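You operate a simulated robot arm through the tools that you are given. There is no shell and no other tool.

The job below is to be done with a simulated two-armed robot. You get a single attempt, and the scene is never put back.

TASK
Pick up the metal block marked "92" from the top of the belt bench with one hand, pass it to the other hand and put it in the green tray on the island.

It is judged by the outcome, as a careful person would: the job done as asked, and still so three seconds after it is handed in. It fails if anything else is knocked over, pushed out of place, dropped, spilled or broken.

THE ROBOT
Two 7-joint arms with two-finger parallel grippers on one trunk, on a base that moves. Base frame: it is fixed to the floor where the robot stands at the start and does not move with it; the origin is under the middle of the robot, x ahead of it, y to its left, z up. Units: mm, degrees, N and s.
The left shoulder is at the start at [30, 119, 935], the right one opposite. With the tool pointing down near the work surface each hand reaches from about 280 to 680 mm from the robot's upright axis, wherever it stands, measured 20 degrees to its own side. Places, roughly: green tray on the island (30x26 cm) [1200, -1540, 800]. Payload 3.43 kg a hand.
The TCP of each hand is the grasp point between the finger pads, 30 mm short of the fingertips. In the tool frame z runs along the fingers and y along their closing line. Largest opening 94 mm; finger width 28, thickness 10; the body of the gripper, 50 by 96 mm, starts 55 mm behind the TCP.
Orientation is that of the tool frame in the base frame, as a unit quaternion [x, y, z, w]. With the fingers straight down and closing along the base's y, the tool's x points along the base's -x, its y along +y and its z along -z.

THE INTERFACE
- The arms move only by the tool drive_tool. It takes "left_deltas", "right_deltas" or both (then of equal length, played together; a hand with none holds still); each is a list of rows, each a list of 7 numbers: the turn, a rotation vector about the tool's x, y, z in degrees, then the shift along the tool's x, y, z in mm, then the opening, from 0 (shut) to 1 (fully open). In form: [[rx, ry, rz, dx, dy, dz, jaw], ...]. A call has 1 to 20 rows; each row shifts and turns the commanded pose from where the row before left it, along the tool's axes as they then stand. A row lasts 0.2 s, in which the tool goes at most 50 mm and 8.6 degrees; a call with a longer step from one row to the next is refused whole, and so is a gripper value outside its range. Where a pose cannot be reached the arm comes as near as it can. A force on the tool above 40 N (or 10 N above the force at the start of the call, whichever is more), or a blocked arm, ends the call early, and 0.2 s more pass. The fingers move at their own pace (about 72 mm/s each) and stop on an object; they squeeze with about 35 N. The grip force told is the motor's: it shows also when the fingers shut on nothing. Time passes only in rows, and 0.2 s behind the last, so rows that do not move let the fingers close. It gives the time, the measured TCP pose, the force on the tool (base axes), the opening and the grip force at its end, in the units of the frame above (readings bear some noise), with the torque about the TCP (base axes, N m) and any sound that the robot's microphone picked up.
- Cameras (640 x 400 px; columns grow to the right, rows downward): "scene" is now at [45.9, -16.6, 1642]; the picture's right is [-0.22, -0.97, 0.00], its down [-0.73, 0.17, -0.67] and it looks along [0.65, -0.15, -0.75] (base axes); focal length 272 px, centre (320, 200). "left" rides on the left gripper at [76, -14, -102] in its tool frame; the picture's right is [0.18, 0.98, 0.00], its down [-0.75, 0.14, -0.64] and it looks along [-0.63, 0.12, 0.77] (tool axes); focal length 243 px, centre (320, 200). "right" rides on the right gripper at [76, 14, -102] in its tool frame; the picture's right is [-0.18, 0.98, 0.00], its down [-0.75, -0.14, -0.64] and it looks along [-0.63, -0.12, 0.77] (tool axes); focal length 243 px, centre (320, 200).
- capture(camera): a new picture of that camera. It takes no simulated time.
- slide_trunk(by): moves the trunk up (or, below 0, down) by that many mm; the arms and the scene camera ride with it, the base frame stays. It gives what a move gives, with no picture.
- roll_base(legs): drives the robot by 1 to 6 legs, each [ahead, turn to the left] in mm and degrees, along the robot's own axes; the way and the turn of a leg run together, so that a leg with both is an arc; at most 1500 mm and 180 degrees a leg. The arms and the cameras ride along, it lands a little off, and it stops where it bumps. It gives what a move gives.
- aim_head(pan, tilt): turns the head with the scene camera to pan (to the left, within 143 degrees either way) and tilt (down, from -29 to 69), counted from straight ahead of the robot. It gives what a move gives.
- pixel_to_xyz(camera, pixels): for up to 12 pixels [column, row] of the newest picture of that camera ("zoom" is the newest enlarged one), the place [x, y, z] in the base frame of the surface seen there, good to about 3 mm. It takes no simulated time.
- zoom(camera, box): a new picture of the part [left, top, right, bottom] of that camera's present view, enlarged. It takes no simulated time.
- close_job(): hands the job in; it is judged then, once.

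Unless the task says otherwise, let go and move clear before handing in.

The tools are called as a command line: name --argument value ..., lists and objects as JSON in quotes. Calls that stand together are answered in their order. drive_tool: Moves the arms, as the interface text tells. Its arguments: {"type":"object","properties":{"left_deltas":{"type":"array"},"right_deltas":{"type":"array"}},"required":[]} The other tools are called the same way: slide_trunk (by) moves the trunk up or down; roll_base (legs) drives the base; aim_head (pan, tilt) turns the head that bears the scene camera; capture (camera) takes a picture; pixel_to_xyz (camera, pixels) gives the place of the surface under pixels of a picture; zoom (camera, box) takes an enlarged picture of a part of a camera's view; close_job () hands the job in.

At the start:

```text
time_s: 0.0
left_tcp_pos: [458.9, -1.7, 1152.3]
left_tcp_rot: [-0.002, 1.0, 0.0, 0.0]
left_force: [0.4, -0.1, -0.9]
left_torque: [0.01, 0.01, 0.01]
left_gripper_width: 94.2
left_finger_force: 0.0
right_tcp_pos: [283.0, -323.8, 1095.3]
right_tcp_rot: [-0.002, 1.0, 0.0, 0.0]
right_force: [-0.8, 0.2, -1.6]
right_torque: [0.01, -0.02, 0.0]
right_gripper_width: 94.1
right_finger_force: 0.0
trunk travel left (down, up): [-200.0, 210.0]
robot x, y, heading: [0.9, 2.8, -0.0]
head pan, tilt (commanded): [-12.9, 48.3]
```

scene: 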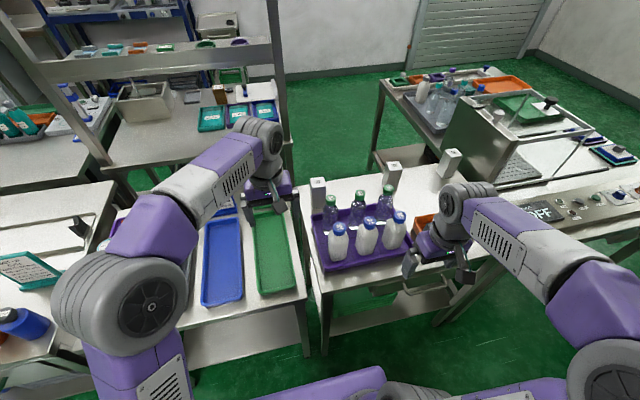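
right: 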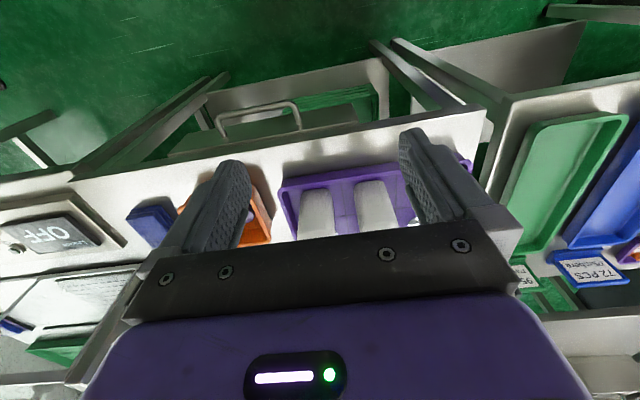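
left: 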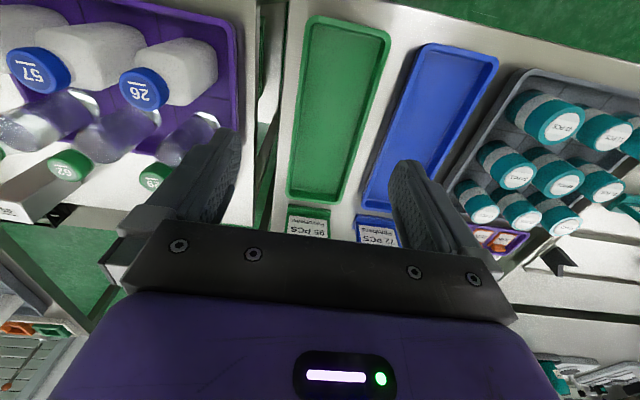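

The scene picture shows three upright metal blocks on the bench at about (318,195), (393,172) and (450,160), and the island with a green tray at about (530,108). I'll zoom in on them to read the marks.

zoom --camera "scene" --box '[290, 130, 490, 255]'

zoom --camera "scene" --box '[370, 50, 640, 220]'

pixel_to_xyz --camera "scene" --pixels '[[318, 182], [393, 164], [450, 153], [425, 190], [350, 185], [530, 105], [405, 82], [555, 125], [500, 170], [310, 265], [560, 245], [380, 95]]'

```text
3.20 times, centred on (390, 192) of scene
```

zoom: 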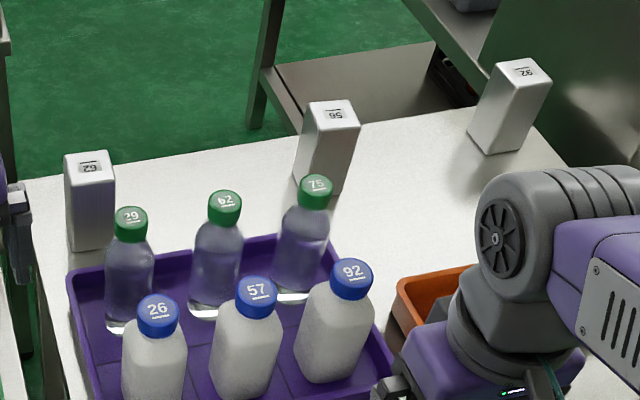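

```text
2.35 times, centred on (505, 135) of scene
```

zoom: 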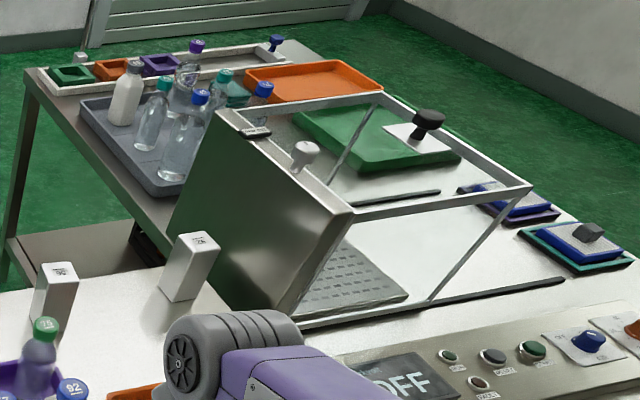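

```text
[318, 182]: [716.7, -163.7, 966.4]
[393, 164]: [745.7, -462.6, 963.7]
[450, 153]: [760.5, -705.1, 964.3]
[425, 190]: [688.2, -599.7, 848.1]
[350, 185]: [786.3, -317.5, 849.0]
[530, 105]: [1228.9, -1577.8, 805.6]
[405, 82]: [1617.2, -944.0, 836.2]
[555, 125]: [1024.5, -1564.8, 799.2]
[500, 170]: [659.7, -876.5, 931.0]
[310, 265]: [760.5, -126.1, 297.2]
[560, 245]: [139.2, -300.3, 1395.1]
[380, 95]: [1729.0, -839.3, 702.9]
```

The blocks' marks read upside-down in the zoom, roughly "62"/"29", "56"/"95" and "26"/"92", so I can't tell yet which is 92. I'll zoom in tighter on each one.

zoom --camera "scene" --box '[434, 143, 466, 163]'

zoom --camera "scene" --box '[377, 155, 409, 175]'

zoom --camera "scene" --box '[302, 172, 334, 192]'

```text
16.00 times, centred on (450, 153) of scene
```

zoom: 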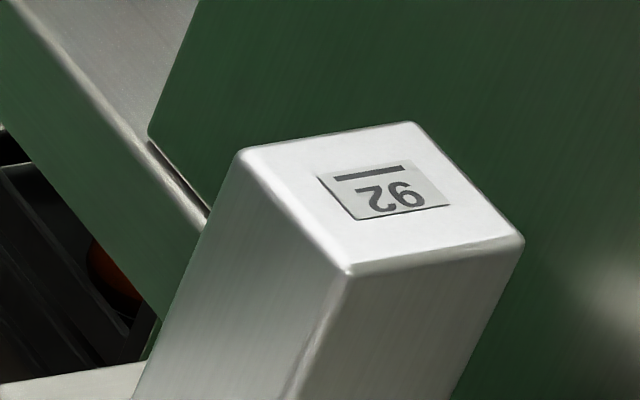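

```text
16.00 times, centred on (393, 165) of scene
```

zoom: 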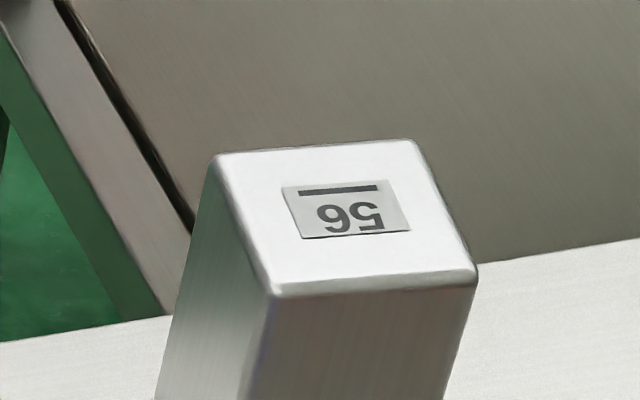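

```text
16.00 times, centred on (318, 182) of scene
```

zoom: 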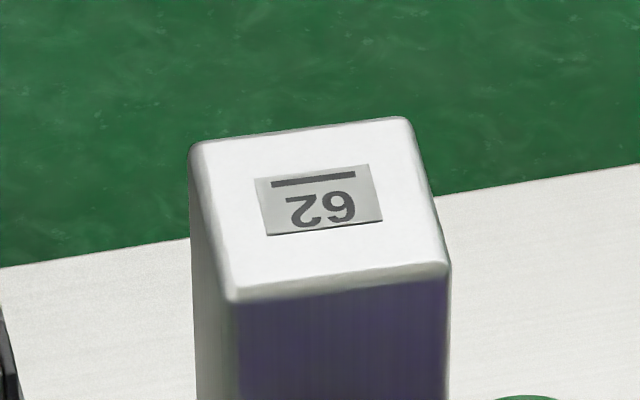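

Turned upright with the bar as an underline, the rightmost block at (450,153) reads 92, the middle one 56 and the left one 62. Next I'll measure the 92 block's corners and look around to the right at the island and the floor.

zoom --camera "scene" --box '[418, 135, 498, 185]'

aim_head --pan -50 --tilt 35

capture --camera "scene"

```text
8.00 times, centred on (458, 160) of scene
```

zoom: 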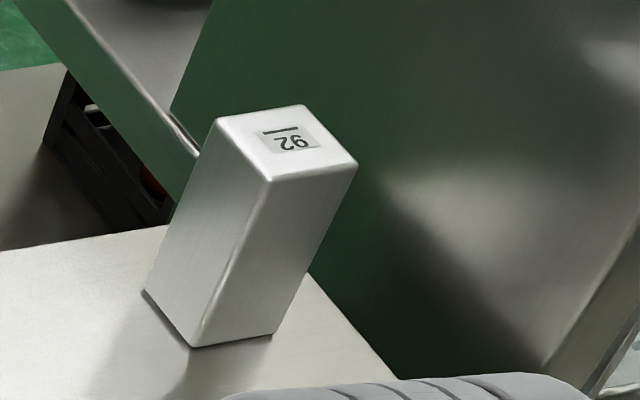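

```text
time_s: 1.0
left_tcp_pos: [459.5, -0.9, 1152.9]
left_tcp_rot: [-0.001, 1.0, 0.0, -0.001]
left_force: [1.0, -0.2, -0.4]
left_torque: [-0.01, 0.02, -0.02]
left_gripper_width: 93.8
left_finger_force: 0.1
right_tcp_pos: [283.5, -322.6, 1095.0]
right_tcp_rot: [-0.002, 1.0, 0.001, 0.0]
right_force: [0.4, -0.2, 0.0]
right_torque: [0.01, 0.01, -0.02]
right_gripper_width: 94.0
right_finger_force: 0.0
trunk travel left (down, up): [-200.0, 210.0]
robot x, y, heading: [1.0, -1.5, -0.1]
head pan, tilt (commanded): [-50.0, 35.0]
```

```text
taken
```

scene: 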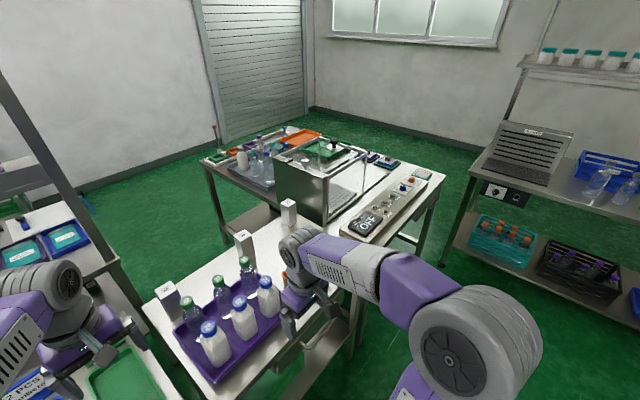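

The wide view shows the bench with the blocks, the guard box at (330,175), the control strip at (380,210), and the island with the green tray beyond. I'll zoom in for details and take measurements.

zoom --camera "scene" --box '[190, 110, 450, 272]'

pixel_to_xyz --camera "scene" --pixels '[[288, 203], [322, 148], [275, 172], [325, 183], [342, 143], [365, 165], [325, 230], [300, 190], [440, 175], [285, 228], [205, 160], [340, 270]]'

```text
2.46 times, centred on (320, 191) of scene
```

zoom: 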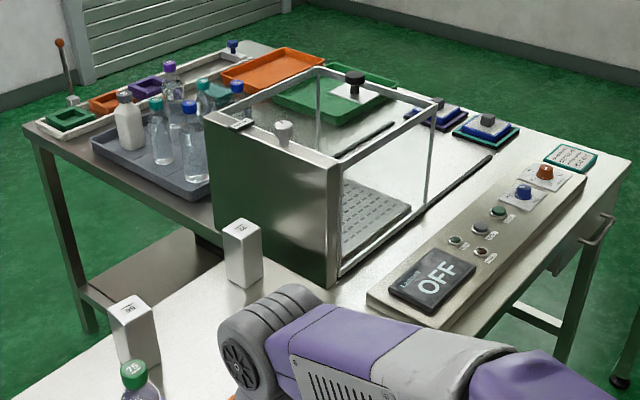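

```text
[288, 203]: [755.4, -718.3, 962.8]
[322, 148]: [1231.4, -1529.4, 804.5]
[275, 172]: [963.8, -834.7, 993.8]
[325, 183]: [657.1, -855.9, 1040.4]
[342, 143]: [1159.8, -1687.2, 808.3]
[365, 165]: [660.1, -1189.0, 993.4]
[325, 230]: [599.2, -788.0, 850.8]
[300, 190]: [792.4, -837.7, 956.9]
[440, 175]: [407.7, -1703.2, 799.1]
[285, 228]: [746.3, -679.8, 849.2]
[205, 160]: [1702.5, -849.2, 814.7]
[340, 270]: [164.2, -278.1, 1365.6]
```

The guard box stands on the island between the bench and the tray, so I need the island's and bench's edges to plan a route. I'll measure edge points in the zoomed picture.

pixel_to_xyz --camera "zoom" --pixels '[[28, 128], [250, 45], [400, 78], [628, 155], [600, 205], [470, 335], [370, 300], [275, 100], [395, 95], [330, 122], [320, 85], [355, 95]]'

pixel_to_xyz --camera "scene" --pixels '[[145, 295], [210, 385], [265, 345], [305, 325], [365, 255], [220, 265], [270, 240], [450, 300], [250, 375], [300, 385], [420, 330], [440, 230]]'

```text
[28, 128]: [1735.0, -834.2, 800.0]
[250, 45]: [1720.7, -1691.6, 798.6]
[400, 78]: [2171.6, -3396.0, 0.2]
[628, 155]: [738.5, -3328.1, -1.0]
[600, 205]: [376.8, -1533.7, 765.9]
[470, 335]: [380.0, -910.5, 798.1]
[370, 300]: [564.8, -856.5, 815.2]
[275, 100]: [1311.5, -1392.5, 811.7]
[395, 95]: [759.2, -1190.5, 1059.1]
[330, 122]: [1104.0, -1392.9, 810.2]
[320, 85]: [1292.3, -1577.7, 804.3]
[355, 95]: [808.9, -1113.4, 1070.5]
```

```text
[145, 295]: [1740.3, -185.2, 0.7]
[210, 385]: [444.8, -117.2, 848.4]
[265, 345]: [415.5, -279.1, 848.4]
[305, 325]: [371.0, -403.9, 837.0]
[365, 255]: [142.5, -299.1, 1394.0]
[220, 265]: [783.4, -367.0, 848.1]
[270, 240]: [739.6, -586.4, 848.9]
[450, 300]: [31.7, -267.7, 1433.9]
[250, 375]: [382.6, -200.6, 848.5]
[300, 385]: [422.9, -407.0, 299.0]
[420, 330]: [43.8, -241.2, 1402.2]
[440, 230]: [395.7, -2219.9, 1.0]
```

The island spans about x 375–1740, y -834 to about -1750, and the bench spans x 375–830, so the tray is best reached from the island's far (−y) side. I'll check the rack on the right and the space around the robot before driving.

pixel_to_xyz --camera "scene" --pixels '[[440, 238], [470, 160], [570, 200], [630, 235], [595, 330], [450, 130], [540, 270], [400, 240], [500, 300], [445, 172], [430, 185], [480, 300]]'

aim_head --pan -100 --tilt 35

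capture --camera "scene"

```text
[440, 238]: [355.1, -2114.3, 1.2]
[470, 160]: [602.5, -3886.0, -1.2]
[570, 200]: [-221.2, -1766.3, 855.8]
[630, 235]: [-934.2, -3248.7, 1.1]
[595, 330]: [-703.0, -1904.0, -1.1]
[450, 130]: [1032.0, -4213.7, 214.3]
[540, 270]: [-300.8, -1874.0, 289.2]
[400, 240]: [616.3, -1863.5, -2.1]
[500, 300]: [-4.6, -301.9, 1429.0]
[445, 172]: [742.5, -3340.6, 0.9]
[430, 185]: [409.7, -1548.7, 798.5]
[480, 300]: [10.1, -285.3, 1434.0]
```

```text
time_s: 2.2
left_tcp_pos: [459.1, -0.8, 1152.6]
left_tcp_rot: [-0.002, 1.0, 0.0, -0.001]
left_force: [0.0, 0.4, 0.1]
left_torque: [0.0, 0.01, 0.0]
left_gripper_width: 94.1
left_finger_force: 0.0
right_tcp_pos: [282.7, -323.3, 1096.7]
right_tcp_rot: [-0.002, 1.0, 0.0, 0.0]
right_force: [0.5, 0.1, 0.0]
right_torque: [-0.02, -0.01, -0.03]
right_gripper_width: 93.8
right_finger_force: 0.1
trunk travel left (down, up): [-200.0, 210.0]
robot x, y, heading: [-0.6, 3.1, -0.3]
head pan, tilt (commanded): [-100.0, 35.0]
```

```text
taken
```

scene: 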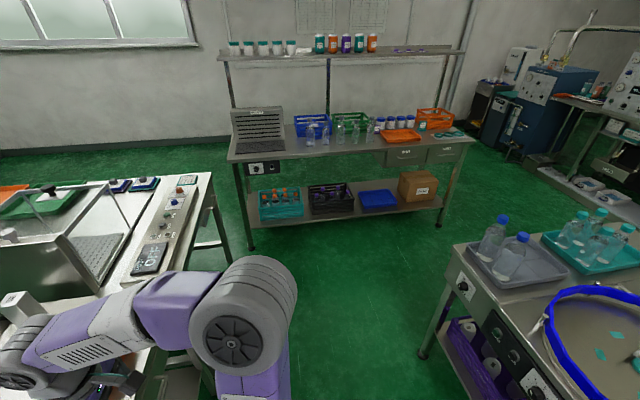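

There's a rack bench across the way (front leg foot at about (252,248)) and another bench behind at (540,300). I'll measure the rack, the gap to the island, and the floor.

pixel_to_xyz --camera "scene" --pixels '[[253, 249], [438, 228], [232, 158], [470, 142], [232, 140], [222, 245], [205, 190], [425, 355], [458, 245], [480, 220], [215, 160], [320, 300]]'

aim_head --pan -75 --tilt 25

capture --camera "scene"

```text
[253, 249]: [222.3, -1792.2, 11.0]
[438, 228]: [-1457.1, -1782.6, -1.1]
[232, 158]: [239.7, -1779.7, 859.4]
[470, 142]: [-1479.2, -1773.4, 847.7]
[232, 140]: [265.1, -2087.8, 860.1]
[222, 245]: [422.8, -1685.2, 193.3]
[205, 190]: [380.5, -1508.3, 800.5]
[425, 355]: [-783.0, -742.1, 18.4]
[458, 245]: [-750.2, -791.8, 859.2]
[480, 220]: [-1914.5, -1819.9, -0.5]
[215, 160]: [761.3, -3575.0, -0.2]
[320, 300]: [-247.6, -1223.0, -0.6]
```

```text
time_s: 3.1
left_tcp_pos: [459.9, -1.7, 1152.8]
left_tcp_rot: [-0.002, 1.0, 0.0, -0.001]
left_force: [-0.4, -0.1, 0.3]
left_torque: [0.0, -0.02, 0.04]
left_gripper_width: 93.8
left_finger_force: 0.0
right_tcp_pos: [283.1, -322.7, 1096.5]
right_tcp_rot: [-0.002, 1.0, 0.0, 0.0]
right_force: [-0.3, -0.5, -0.9]
right_torque: [0.03, -0.01, 0.01]
right_gripper_width: 94.0
right_finger_force: 0.0
trunk travel left (down, up): [-200.0, 210.0]
robot x, y, heading: [0.2, 1.0, -0.2]
head pan, tilt (commanded): [-75.0, 25.0]
```

```text
taken
```

scene: 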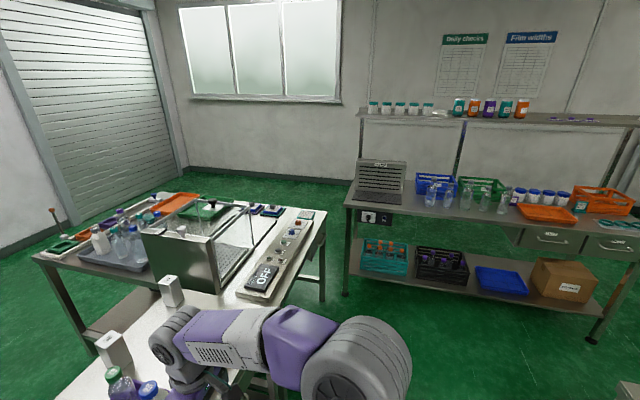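

The rack bench's end at about (347,205) and the island's corner at about (325,215) look close together. I'll measure the passage between them and the floor beyond.

pixel_to_xyz --camera "scene" --pixels '[[325, 213], [322, 298], [347, 204], [346, 293], [335, 225], [358, 165], [352, 240], [300, 235], [340, 195], [334, 270], [334, 300], [260, 290]]'

zoom --camera "scene" --box '[220, 150, 400, 320]'

```text
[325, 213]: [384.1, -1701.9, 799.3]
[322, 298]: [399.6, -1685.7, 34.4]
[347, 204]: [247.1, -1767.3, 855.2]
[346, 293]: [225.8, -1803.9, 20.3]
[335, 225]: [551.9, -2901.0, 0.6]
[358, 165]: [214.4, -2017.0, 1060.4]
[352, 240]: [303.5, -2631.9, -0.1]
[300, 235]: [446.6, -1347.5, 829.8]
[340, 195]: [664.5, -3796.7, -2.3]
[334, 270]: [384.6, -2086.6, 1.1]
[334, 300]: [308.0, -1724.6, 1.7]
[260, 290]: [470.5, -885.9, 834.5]
```

```text
2.35 times, centred on (310, 235) of scene
```

zoom: 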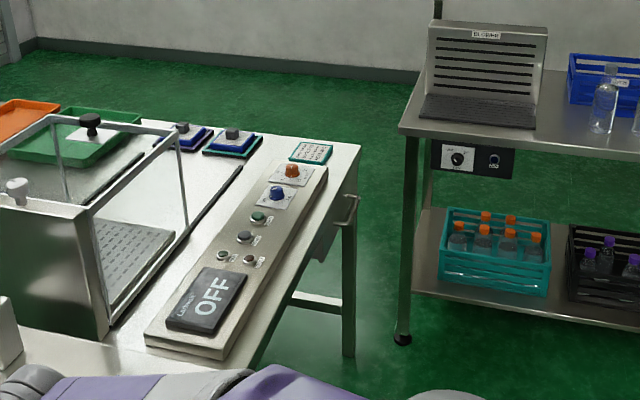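

The gap between the island corner (384,-1702) and the rack corner (250,-1770) is only about 150 mm, so there's no way through there. I'll look to the left and behind for other routes.

aim_head --pan 20 --tilt 25

capture --camera "scene"

pixel_to_xyz --camera "scene" --pixels '[[320, 120], [200, 150], [500, 150], [400, 60], [100, 200], [300, 200], [350, 250], [420, 260], [450, 200], [550, 120], [600, 200], [30, 150]]'

aim_head --pan 90 --tilt 25

capture --camera "scene"

aim_head --pan 140 --tilt 25

capture --camera "scene"

aim_head --pan -140 --tilt 25

capture --camera "scene"

```text
time_s: 4.8
left_tcp_pos: [460.4, -1.5, 1152.9]
left_tcp_rot: [-0.002, 1.0, 0.0, 0.0]
left_force: [0.4, -0.2, 0.1]
left_torque: [-0.03, -0.02, 0.04]
left_gripper_width: 94.0
left_finger_force: 0.1
right_tcp_pos: [283.0, -323.1, 1095.5]
right_tcp_rot: [-0.002, 1.0, -0.001, 0.0]
right_force: [0.4, 0.0, 0.7]
right_torque: [0.0, 0.0, 0.01]
right_gripper_width: 94.0
right_finger_force: 0.0
trunk travel left (down, up): [-200.0, 210.0]
robot x, y, heading: [-2.3, 2.0, -0.0]
head pan, tilt (commanded): [20.0, 25.0]
```

```text
taken
```

scene: 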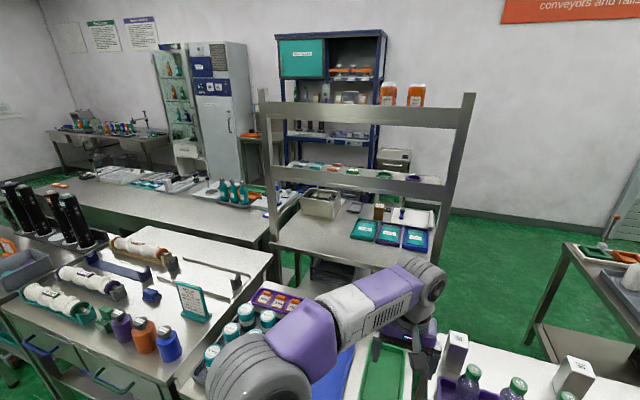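

```text
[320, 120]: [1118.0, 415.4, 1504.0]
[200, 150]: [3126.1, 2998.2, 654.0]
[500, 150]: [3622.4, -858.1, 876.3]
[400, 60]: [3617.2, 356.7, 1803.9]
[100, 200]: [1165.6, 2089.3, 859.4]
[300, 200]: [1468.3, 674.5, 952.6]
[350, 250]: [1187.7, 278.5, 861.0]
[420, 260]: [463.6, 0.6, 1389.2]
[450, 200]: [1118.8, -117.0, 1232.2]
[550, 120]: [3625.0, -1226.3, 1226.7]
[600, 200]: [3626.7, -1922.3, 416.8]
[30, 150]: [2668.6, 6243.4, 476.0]
```

```text
time_s: 6.2
left_tcp_pos: [459.1, -0.6, 1152.2]
left_tcp_rot: [-0.002, 1.0, 0.0, 0.0]
left_force: [-0.3, 0.0, 0.2]
left_torque: [-0.04, -0.02, 0.01]
left_gripper_width: 94.2
left_finger_force: 0.0
right_tcp_pos: [282.9, -324.4, 1095.2]
right_tcp_rot: [-0.002, 1.0, 0.0, -0.001]
right_force: [0.2, -0.2, 0.2]
right_torque: [0.0, -0.03, 0.01]
right_gripper_width: 94.0
right_finger_force: 0.0
trunk travel left (down, up): [-200.0, 210.0]
robot x, y, heading: [-0.7, -0.3, 0.1]
head pan, tilt (commanded): [90.0, 25.0]
```

```text
taken
```

scene: 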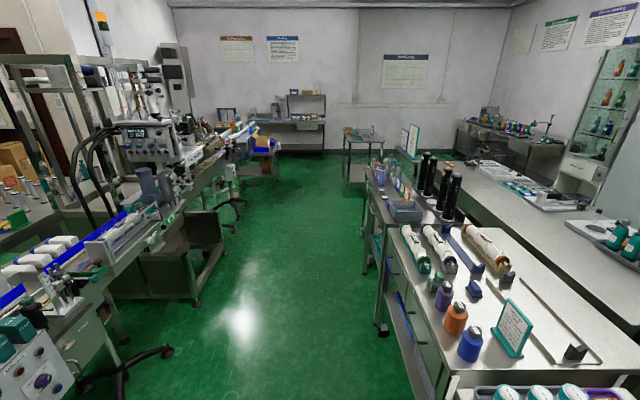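

```text
time_s: 7.4
left_tcp_pos: [458.7, -2.4, 1152.4]
left_tcp_rot: [-0.001, 1.0, 0.001, 0.0]
left_force: [0.0, -1.4, -0.3]
left_torque: [0.0, 0.0, 0.0]
left_gripper_width: 93.7
left_finger_force: 0.1
right_tcp_pos: [282.8, -322.8, 1094.7]
right_tcp_rot: [-0.002, 1.0, 0.0, 0.0]
right_force: [-0.1, -0.6, 0.6]
right_torque: [-0.01, 0.0, 0.01]
right_gripper_width: 93.8
right_finger_force: 0.0
trunk travel left (down, up): [-200.0, 210.0]
robot x, y, heading: [-1.9, 0.2, 0.2]
head pan, tilt (commanded): [140.0, 25.0]
```

```text
taken
```

scene: 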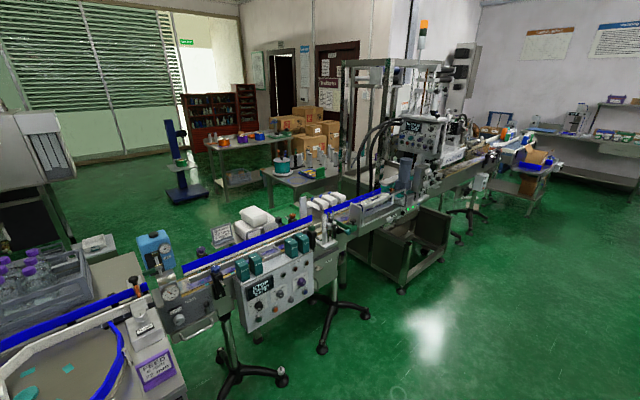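

```text
time_s: 11.3
left_tcp_pos: [460.1, -1.8, 1152.0]
left_tcp_rot: [-0.003, 1.0, 0.0, -0.001]
left_force: [0.6, -0.3, -0.7]
left_torque: [0.03, 0.02, 0.05]
left_gripper_width: 94.0
left_finger_force: 0.0
right_tcp_pos: [282.6, -322.8, 1096.3]
right_tcp_rot: [-0.002, 1.0, 0.0, 0.0]
right_force: [-0.2, -0.3, -0.7]
right_torque: [0.01, 0.01, 0.01]
right_gripper_width: 94.1
right_finger_force: 0.2
trunk travel left (down, up): [-200.0, 210.0]
robot x, y, heading: [-1.5, -0.8, -0.0]
head pan, tilt (commanded): [-140.0, 25.0]
```

```text
taken
```

scene: 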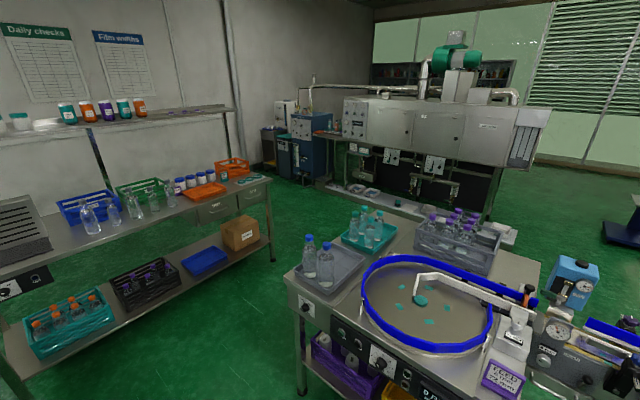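

The room views show the rack bench stands free of the wall, so the way to the island's far side is west between the rack and the feed bench, around the rack's end at (272,260), and back east behind it. I'll measure those passages.

pixel_to_xyz --camera "scene" --pixels '[[272, 260], [268, 180], [300, 180], [330, 190], [400, 215], [303, 385], [290, 270], [250, 190], [240, 190], [220, 260], [290, 220], [340, 225]]'

pixel_to_xyz --camera "scene" --pixels '[[262, 165], [235, 145], [200, 280], [150, 290], [30, 385], [120, 160], [180, 140], [345, 160], [275, 165], [520, 235], [540, 275], [420, 210]]'

aim_head --pan -118 --tilt 15

capture --camera "scene"

```text
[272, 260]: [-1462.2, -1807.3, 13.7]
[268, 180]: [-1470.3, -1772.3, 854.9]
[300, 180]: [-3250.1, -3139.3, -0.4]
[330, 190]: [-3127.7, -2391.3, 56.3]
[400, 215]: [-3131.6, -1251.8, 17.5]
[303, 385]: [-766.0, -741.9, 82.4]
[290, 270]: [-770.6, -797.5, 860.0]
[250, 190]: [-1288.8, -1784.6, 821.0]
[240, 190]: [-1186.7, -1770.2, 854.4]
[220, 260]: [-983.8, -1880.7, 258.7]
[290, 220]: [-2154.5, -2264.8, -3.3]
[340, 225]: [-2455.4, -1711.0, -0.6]
```

```text
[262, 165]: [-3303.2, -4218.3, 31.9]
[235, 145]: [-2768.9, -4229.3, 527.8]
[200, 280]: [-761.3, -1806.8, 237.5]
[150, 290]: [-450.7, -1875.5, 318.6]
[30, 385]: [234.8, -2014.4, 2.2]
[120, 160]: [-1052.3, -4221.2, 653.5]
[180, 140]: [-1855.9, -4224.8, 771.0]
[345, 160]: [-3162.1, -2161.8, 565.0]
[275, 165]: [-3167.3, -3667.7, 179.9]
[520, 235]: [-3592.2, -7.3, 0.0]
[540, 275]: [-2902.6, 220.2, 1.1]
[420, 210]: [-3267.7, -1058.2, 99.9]
```

```text
time_s: 12.1
left_tcp_pos: [459.8, -2.1, 1151.7]
left_tcp_rot: [-0.002, 1.0, 0.001, 0.0]
left_force: [0.7, 0.1, -0.9]
left_torque: [0.0, -0.01, 0.01]
left_gripper_width: 94.2
left_finger_force: 0.1
right_tcp_pos: [282.6, -323.4, 1095.5]
right_tcp_rot: [-0.001, 1.0, 0.001, 0.001]
right_force: [0.1, -0.1, 0.5]
right_torque: [0.0, -0.02, 0.01]
right_gripper_width: 94.0
right_finger_force: 0.1
trunk travel left (down, up): [-200.0, 210.0]
robot x, y, heading: [-0.4, 2.4, -0.1]
head pan, tilt (commanded): [-118.0, 15.0]
```

```text
taken
```

scene: 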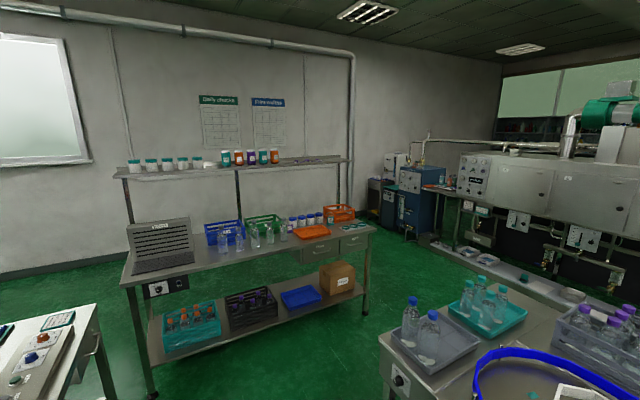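

The way behind the rack looks clear, with the wall at y about -4220. Now I'll look straight down to see the robot's own base and how close it stands to the bench.

aim_head --pan -20 --tilt 69

capture --camera "scene"

aim_head --pan -120 --tilt 69

capture --camera "scene"

```text
time_s: 13.9
left_tcp_pos: [459.6, -2.2, 1153.8]
left_tcp_rot: [-0.002, 1.0, 0.0, 0.0]
left_force: [0.4, -0.1, -0.1]
left_torque: [0.03, 0.02, 0.02]
left_gripper_width: 93.9
left_finger_force: 0.1
right_tcp_pos: [282.7, -322.5, 1095.8]
right_tcp_rot: [-0.002, 1.0, -0.001, 0.0]
right_force: [0.2, -0.3, -0.7]
right_torque: [0.02, -0.02, -0.05]
right_gripper_width: 93.9
right_finger_force: 0.1
trunk travel left (down, up): [-200.0, 210.0]
robot x, y, heading: [4.7, -1.7, -0.1]
head pan, tilt (commanded): [-20.0, 68.8]
```

```text
taken
```

scene: 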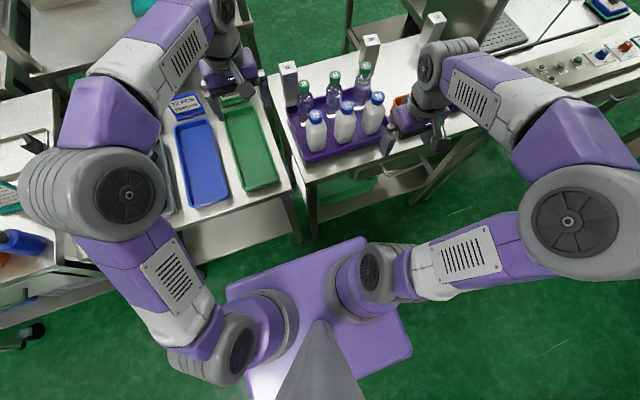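

```text
time_s: 15.6
left_tcp_pos: [458.4, -1.3, 1152.4]
left_tcp_rot: [-0.002, 1.0, 0.0, 0.001]
left_force: [-0.3, -0.6, -1.0]
left_torque: [-0.01, -0.02, 0.01]
left_gripper_width: 94.1
left_finger_force: 0.1
right_tcp_pos: [283.0, -322.2, 1096.1]
right_tcp_rot: [-0.002, 1.0, -0.001, 0.0]
right_force: [-0.5, -0.4, 0.3]
right_torque: [0.0, 0.03, 0.02]
right_gripper_width: 93.7
right_finger_force: 0.1
trunk travel left (down, up): [-200.0, 210.0]
robot x, y, heading: [2.1, -0.8, -0.1]
head pan, tilt (commanded): [-120.0, 68.8]
```

```text
taken
```

scene: 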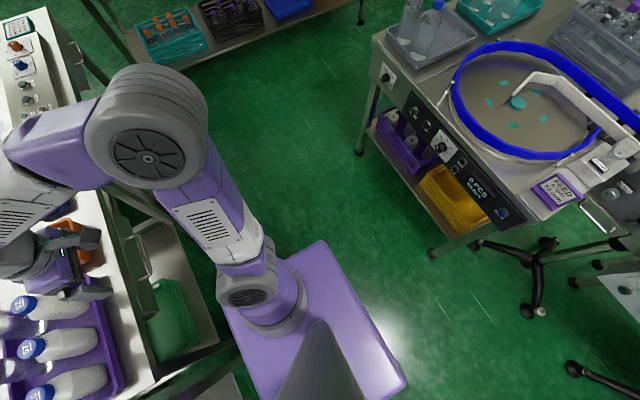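

The purple square base shows in this picture with corners near (325,240), (215,312) and (405,378). I'll measure it to know the footprint.

pixel_to_xyz --camera "scene" --pixels '[[323, 244], [219, 312], [402, 376], [310, 270], [350, 330], [135, 110], [150, 190], [245, 295], [370, 145], [150, 270], [160, 320], [30, 240]]'

```text
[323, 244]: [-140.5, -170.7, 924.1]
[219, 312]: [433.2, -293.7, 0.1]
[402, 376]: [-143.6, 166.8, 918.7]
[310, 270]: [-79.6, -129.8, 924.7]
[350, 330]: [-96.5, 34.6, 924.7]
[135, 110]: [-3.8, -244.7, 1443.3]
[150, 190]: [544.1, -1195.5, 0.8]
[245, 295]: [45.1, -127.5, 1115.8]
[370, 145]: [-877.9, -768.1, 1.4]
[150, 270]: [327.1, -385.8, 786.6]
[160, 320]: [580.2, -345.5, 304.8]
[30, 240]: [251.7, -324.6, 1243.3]
```

The trunk plate spans about ±170 mm at z 924, and the bench front is at x≈375 with a handle at x≈327. I'll back off 150 mm, turn, roll sideways to y≈-590 and face the bench again, which keeps both hands above everything.

roll_base --legs '[[-150, 0], [0, -90], [590, 0], [0, 90]]'

aim_head --pan -10 --tilt 45

capture --camera "scene"

```text
time_s: 27.6
left_tcp_pos: [309.2, -595.2, 1153.2]
left_tcp_rot: [-0.002, 1.0, 0.0, -0.001]
left_force: [-0.5, -0.5, 0.9]
left_torque: [0.02, -0.01, 0.04]
left_gripper_width: 94.2
left_finger_force: 0.1
right_tcp_pos: [134.3, -916.8, 1096.4]
right_tcp_rot: [-0.002, 1.0, 0.001, 0.0]
right_force: [0.3, -0.2, -0.8]
right_torque: [0.0, -0.02, -0.01]
right_gripper_width: 93.8
right_finger_force: 0.1
trunk travel left (down, up): [-200.0, 210.0]
robot x, y, heading: [-149.5, -592.4, -0.4]
head pan, tilt (commanded): [-120.0, 68.8]
```

```text
time_s: 29.5
left_tcp_pos: [309.1, -595.6, 1152.5]
left_tcp_rot: [-0.001, 1.0, 0.0, 0.0]
left_force: [-0.2, 0.0, 0.6]
left_torque: [-0.03, 0.01, 0.02]
left_gripper_width: 93.9
left_finger_force: 0.1
right_tcp_pos: [133.2, -916.4, 1094.7]
right_tcp_rot: [-0.002, 1.0, -0.001, 0.0]
right_force: [-0.2, 0.2, 0.2]
right_torque: [0.02, 0.04, -0.01]
right_gripper_width: 94.1
right_finger_force: 0.1
trunk travel left (down, up): [-200.0, 210.0]
robot x, y, heading: [-154.2, -595.7, -0.3]
head pan, tilt (commanded): [-10.0, 45.0]
```

```text
taken
```

scene: 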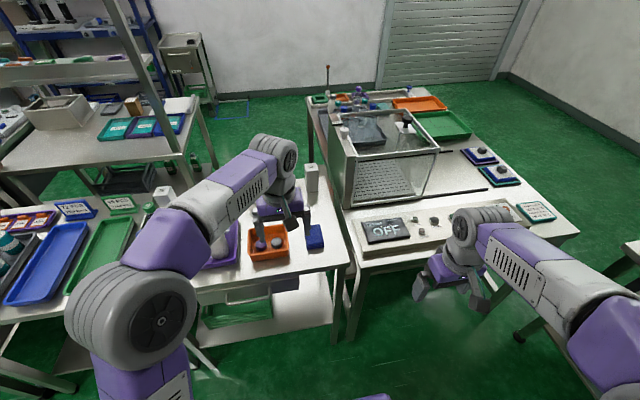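

The robot is now at (-154,-596) and the 92 block shows at about (312,175). I'll zoom in there and measure the block, the orange bin, the blue box and the bench edge.

zoom --camera "scene" --box '[240, 150, 368, 270]'

pixel_to_xyz --camera "scene" --pixels '[[250, 235], [287, 260], [288, 228], [306, 230], [325, 250], [325, 228], [345, 265], [370, 245], [312, 200], [345, 200], [330, 175], [350, 265]]'

```text
3.33 times, centred on (304, 210) of scene
```

zoom: 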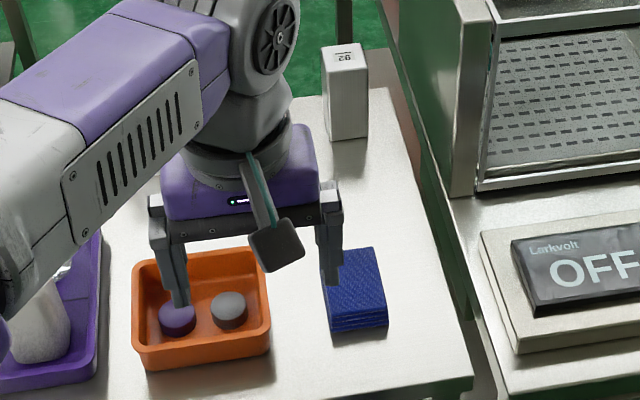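

```text
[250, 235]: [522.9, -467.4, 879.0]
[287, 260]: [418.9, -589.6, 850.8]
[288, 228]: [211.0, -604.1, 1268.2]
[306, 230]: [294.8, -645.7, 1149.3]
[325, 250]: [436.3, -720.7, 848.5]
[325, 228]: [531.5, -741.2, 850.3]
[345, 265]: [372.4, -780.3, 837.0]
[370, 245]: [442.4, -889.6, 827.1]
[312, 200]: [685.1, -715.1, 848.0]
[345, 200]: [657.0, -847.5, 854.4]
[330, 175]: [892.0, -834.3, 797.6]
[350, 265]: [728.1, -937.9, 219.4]
```

The block's top face spans zoom pixels (322,48)–(369,75), with a blue stack at (355,290) and the orange bin in front of it. I'll get a tighter zoom to measure the block's exact shape and orientation.

zoom --camera "scene" --box '[296, 156, 328, 196]'

```text
10.00 times, centred on (312, 176) of scene
```

zoom: 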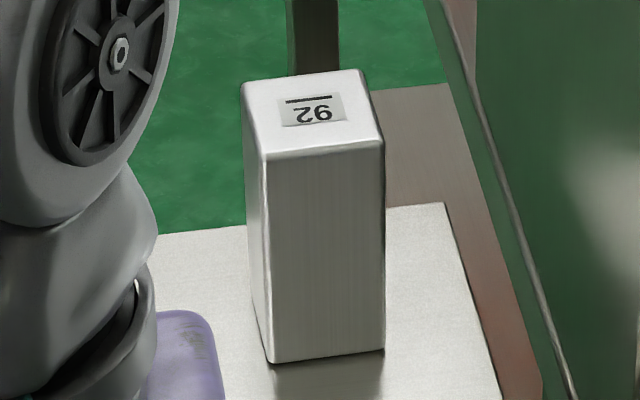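

The label on the block still reads 92 turned upright (bar = underline). I'll measure its top corners and front-bottom corners.

pixel_to_xyz --camera "zoom" --pixels '[[246, 86], [358, 74], [380, 142], [270, 156], [318, 112], [270, 165], [378, 150], [274, 355], [380, 345], [252, 290], [445, 207], [495, 390]]'

```text
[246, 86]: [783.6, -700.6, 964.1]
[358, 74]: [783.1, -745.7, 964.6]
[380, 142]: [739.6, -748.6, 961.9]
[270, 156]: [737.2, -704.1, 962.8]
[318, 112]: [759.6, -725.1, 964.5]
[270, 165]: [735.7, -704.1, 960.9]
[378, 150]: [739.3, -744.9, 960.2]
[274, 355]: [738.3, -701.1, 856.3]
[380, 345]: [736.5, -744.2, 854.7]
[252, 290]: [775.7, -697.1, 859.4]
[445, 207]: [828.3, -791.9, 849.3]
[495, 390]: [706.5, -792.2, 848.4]
```

The block is about 50×50 mm in plan, 116 mm tall, centred near (760.5,-724), with its top at z 964 and about 89 mm free to the guard plate. I'll raise the trunk 100 mm for reach, move the left hand clear to its side, and roll ahead to x≈45.

slide_trunk --by 100

drive_tool --left_deltas '[[0, 0, 0, 10, 28, 0, 1], [0, 0, 0, 10, 28, 0, 1], [0, 0, 0, 10, 28, 0, 1], [0, 0, 0, 10, 28, 0, 1], [0, 0, 0, 10, 28, 0, 1], [0, 0, 0, 10, 28, 0, 1], [0, 0, 0, 10, 28, 0, 1], [0, 0, 0, 10, 28, 0, 1], [0, 0, 0, 10, 28, 0, 1], [0, 0, 0, 10, 28, 0, 1]]'

roll_base --legs '[[199, 0]]'

capture --camera "scene"

capture --camera "right"

```text
time_s: 30.8
left_tcp_pos: [308.9, -595.7, 1252.1]
left_tcp_rot: [-0.002, 1.0, 0.0, 0.001]
left_force: [0.3, 0.1, -0.6]
left_torque: [-0.04, 0.0, 0.02]
left_gripper_width: 94.1
left_finger_force: 0.0
right_tcp_pos: [132.7, -915.9, 1195.9]
right_tcp_rot: [-0.002, 1.0, 0.0, -0.001]
right_force: [0.7, 0.8, -0.3]
right_torque: [0.01, -0.03, -0.02]
right_gripper_width: 94.1
right_finger_force: 0.1
trunk travel left (down, up): [-300.0, 110.0]
robot x, y, heading: [-150.1, -590.9, -0.2]
head pan, tilt (commanded): [-10.0, 45.0]
```

```text
time_s: 33.0
left_tcp_pos: [209.2, -313.7, 1253.4]
left_tcp_rot: [-0.001, 1.0, 0.001, 0.0]
left_force: [-0.5, -0.3, -0.4]
left_torque: [-0.03, -0.01, 0.0]
left_gripper_width: 94.3
left_finger_force: 0.0
right_tcp_pos: [132.5, -916.3, 1196.9]
right_tcp_rot: [-0.002, 1.0, 0.0, -0.001]
right_force: [-0.1, -0.4, -0.3]
right_torque: [-0.04, 0.01, 0.01]
right_gripper_width: 94.1
right_finger_force: 0.1
trunk travel left (down, up): [-300.0, 110.0]
robot x, y, heading: [-145.8, -598.0, -0.3]
head pan, tilt (commanded): [-10.0, 45.0]
```

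```text
time_s: 34.6
left_tcp_pos: [405.9, -314.5, 1252.8]
left_tcp_rot: [-0.002, 1.0, 0.001, -0.001]
left_force: [0.1, 0.1, -0.1]
left_torque: [0.01, 0.0, 0.0]
left_gripper_width: 93.9
left_finger_force: 0.0
right_tcp_pos: [330.7, -917.7, 1196.8]
right_tcp_rot: [-0.002, 1.0, 0.0, 0.0]
right_force: [0.0, -1.2, -0.1]
right_torque: [-0.01, 0.01, 0.03]
right_gripper_width: 94.1
right_finger_force: 0.1
trunk travel left (down, up): [-300.0, 110.0]
robot x, y, heading: [50.2, -589.2, -0.1]
head pan, tilt (commanded): [-10.0, 45.0]
```

```text
taken
```

scene: 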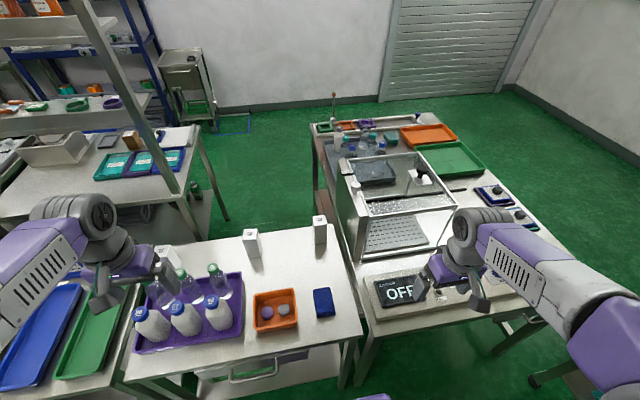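

```text
taken
```

right: 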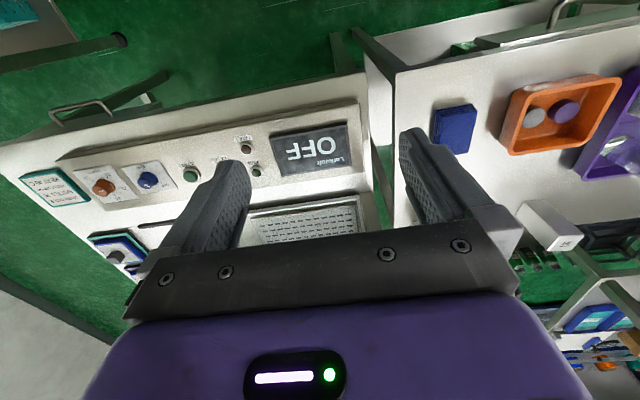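

The robot is at (50,-592) with no bump, and the right hand's camera sees the block at about (555,235) from the other way up. I'll zoom in on its label and on the block from the scene camera.

zoom --camera "right" --box '[510, 190, 606, 260]'

zoom --camera "scene" --box '[296, 205, 344, 255]'

pixel_to_xyz --camera "zoom" --pixels '[[320, 200], [250, 200], [380, 200]]'

```text
5.71 times, centred on (558, 225) of right
```

zoom: 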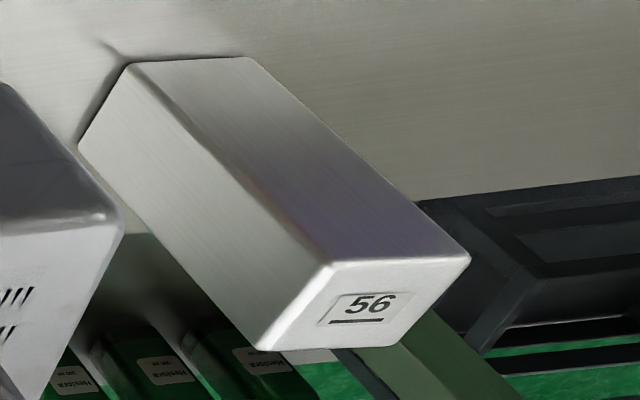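

```text
8.00 times, centred on (320, 230) of scene
```

zoom: 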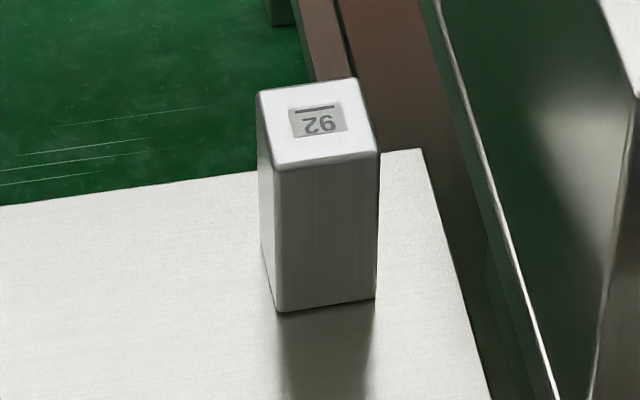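

```text
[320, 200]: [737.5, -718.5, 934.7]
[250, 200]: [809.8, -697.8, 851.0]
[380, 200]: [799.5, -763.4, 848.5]
```

The right camera shows the neighbour reads "56" with the bar as an underline, so the target is confirmed as 92. I'll measure its corners from this nearer view.

pixel_to_xyz --camera "zoom" --pixels '[[264, 94], [348, 83], [372, 150], [280, 162], [318, 122], [277, 175], [374, 162], [279, 300], [370, 290], [325, 235], [263, 200], [325, 165]]'

```text
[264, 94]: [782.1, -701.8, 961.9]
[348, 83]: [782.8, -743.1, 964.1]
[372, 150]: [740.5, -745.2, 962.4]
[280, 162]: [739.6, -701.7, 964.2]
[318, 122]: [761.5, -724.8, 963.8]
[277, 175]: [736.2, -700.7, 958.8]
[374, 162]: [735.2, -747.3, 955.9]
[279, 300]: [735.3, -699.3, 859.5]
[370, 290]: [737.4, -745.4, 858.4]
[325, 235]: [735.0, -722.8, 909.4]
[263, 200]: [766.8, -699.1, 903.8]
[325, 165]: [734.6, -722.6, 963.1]
```

From this view the block centre is (760.5,-723.5), sides square to the axes. I'll bring the right hand in line at y≈-724 and tilt the fingers 30° forward, still well above everything.

drive_tool --right_deltas '[[0, 0, 0, 0, 38.7, 0, 1], [0, 0, 0, 0, 38.7, 0, 1], [0, 0, 0, 0, 38.7, 0, 1], [0, 0, 0, 0, 38.7, 0, 1], [0, 0, 0, 0, 38.7, 0, 1], [0, -7.5, 0, 0, 0, 0, 1], [0, -7.5, 0, 0, 0, 0, 1], [0, -7.5, 0, 0, 0, 0, 1], [0, -7.5, 0, 0, 0, 0, 1]]'

capture --camera "scene"

```text
time_s: 36.6
left_tcp_pos: [406.7, -314.9, 1253.1]
left_tcp_rot: [-0.002, 1.0, 0.0, 0.0]
left_force: [0.1, 1.0, 0.1]
left_torque: [-0.01, 0.0, 0.0]
left_gripper_width: 94.1
left_finger_force: 0.0
right_tcp_pos: [328.5, -724.1, 1196.9]
right_tcp_rot: [0.0, 0.966, 0.0, 0.259]
right_force: [1.3, 0.9, 0.2]
right_torque: [0.0, 0.01, 0.01]
right_gripper_width: 94.3
right_finger_force: 0.0
trunk travel left (down, up): [-300.0, 110.0]
robot x, y, heading: [52.8, -595.3, -0.3]
head pan, tilt (commanded): [-10.0, 45.0]
```

```text
taken
```

scene: 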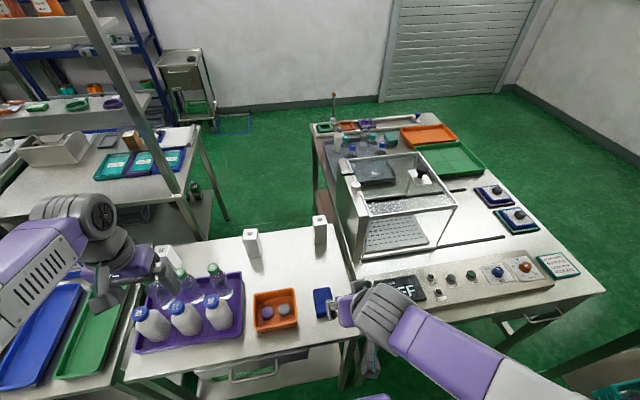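

The tilt is as wanted (fingers along [0.5,0,-0.87]) and the hand is at (328,-724,1197). I'll move it forward to the pre-grasp point about 120 mm back from the grasp along the fingers.

drive_tool --right_deltas '[[0, 0, 0, -27.8, 0, 34.4, 1], [0, 0, 0, -27.8, 0, 34.4, 1], [0, 0, 0, -27.8, 0, 34.4, 1], [0, 0, 0, -27.8, 0, 34.4, 1], [0, 0, 0, -27.8, 0, 34.4, 1], [0, 0, 0, -27.8, 0, 34.4, 1], [0, 0, 0, -27.8, 0, 34.4, 1], [0, 0, 0, -27.8, 0, 34.4, 1], [0, 0, 0, -27.8, 0, 34.4, 1]]'

capture --camera "scene"

capture --camera "right"

```text
time_s: 38.6
left_tcp_pos: [407.5, -315.0, 1252.7]
left_tcp_rot: [-0.001, 1.0, 0.001, -0.001]
left_force: [0.3, -0.3, -0.4]
left_torque: [0.02, 0.04, -0.02]
left_gripper_width: 94.1
left_finger_force: 0.2
right_tcp_pos: [701.9, -723.0, 1051.9]
right_tcp_rot: [-0.002, 0.966, 0.001, 0.259]
right_force: [0.5, 0.0, 0.2]
right_torque: [-0.02, 0.0, 0.02]
right_gripper_width: 94.0
right_finger_force: 0.1
trunk travel left (down, up): [-300.0, 110.0]
robot x, y, heading: [49.4, -591.5, -0.0]
head pan, tilt (commanded): [-10.0, 45.0]
```

```text
taken
```

scene: 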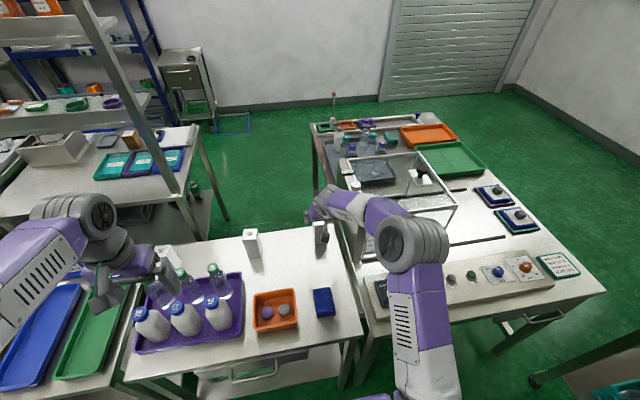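

```text
taken
```

right: 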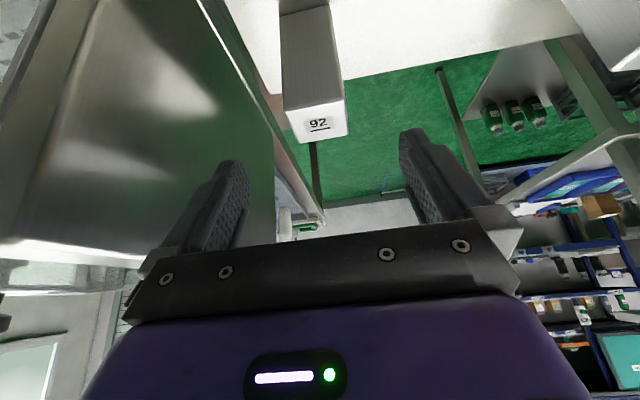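

The right camera now reads "92" upright at (318,123), between the open fingers. I'll check the block's position from this camera and the elbow's height over the panel and guard box.

pixel_to_xyz --camera "right" --pixels '[[287, 112], [338, 100], [344, 132], [298, 139], [318, 124], [310, 60], [230, 200], [425, 170]]'

pixel_to_xyz --camera "scene" --pixels '[[410, 245], [440, 255], [385, 215], [350, 205], [320, 205], [318, 240], [365, 195], [455, 210], [425, 175]]'

```text
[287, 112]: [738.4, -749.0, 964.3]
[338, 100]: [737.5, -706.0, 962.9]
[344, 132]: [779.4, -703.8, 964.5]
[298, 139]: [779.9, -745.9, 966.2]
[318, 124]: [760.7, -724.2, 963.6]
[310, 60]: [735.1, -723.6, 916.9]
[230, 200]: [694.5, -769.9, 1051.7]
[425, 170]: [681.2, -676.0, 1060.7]
```

```text
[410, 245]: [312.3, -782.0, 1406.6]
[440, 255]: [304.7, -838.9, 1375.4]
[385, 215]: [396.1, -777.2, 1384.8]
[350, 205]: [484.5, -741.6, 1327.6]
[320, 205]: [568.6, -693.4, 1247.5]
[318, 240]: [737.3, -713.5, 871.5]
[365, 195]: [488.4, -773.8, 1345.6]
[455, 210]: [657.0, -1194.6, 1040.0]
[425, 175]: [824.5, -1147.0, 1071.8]
```

Both cameras agree on the block's centre near (760,-725), and the fingers straddle it evenly. I'll advance 117 mm along the fingers so the pads sit over the block's top 40 mm.

drive_tool --right_deltas '[[0, 0, 0, 0, -0.3, 23.5, 1], [0, 0, 0, 0, -0.3, 23.5, 1], [0, 0, 0, 0, -0.3, 23.5, 1], [0, 0, 0, 0, -0.3, 23.5, 1], [0, 0, 0, 0, 0, 23.5, 1]]'

capture --camera "scene"

capture --camera "right"

```text
time_s: 39.8
left_tcp_pos: [406.8, -315.4, 1252.3]
left_tcp_rot: [-0.002, 1.0, 0.001, 0.0]
left_force: [-0.2, -0.3, 0.1]
left_torque: [-0.02, 0.02, 0.04]
left_gripper_width: 94.0
left_finger_force: 0.0
right_tcp_pos: [760.1, -723.4, 951.4]
right_tcp_rot: [-0.002, 0.966, 0.0, 0.259]
right_force: [0.1, -1.0, -0.4]
right_torque: [0.02, 0.0, 0.0]
right_gripper_width: 94.1
right_finger_force: 0.0
trunk travel left (down, up): [-300.0, 110.0]
robot x, y, heading: [50.0, -593.5, -0.2]
head pan, tilt (commanded): [-10.0, 45.0]
```

```text
taken
```

scene: 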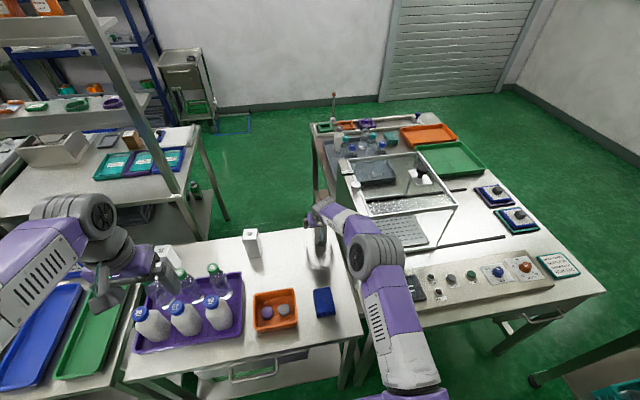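

```text
taken
```

right: 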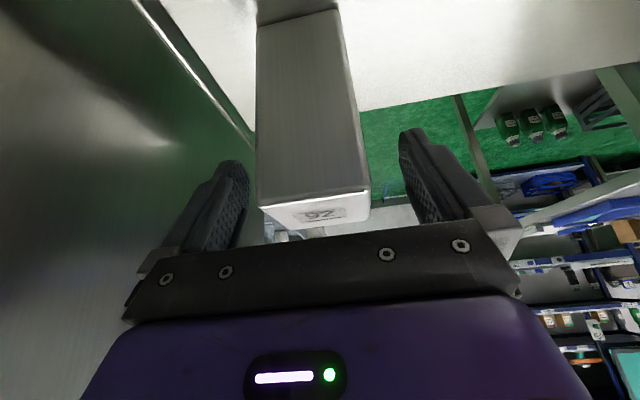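

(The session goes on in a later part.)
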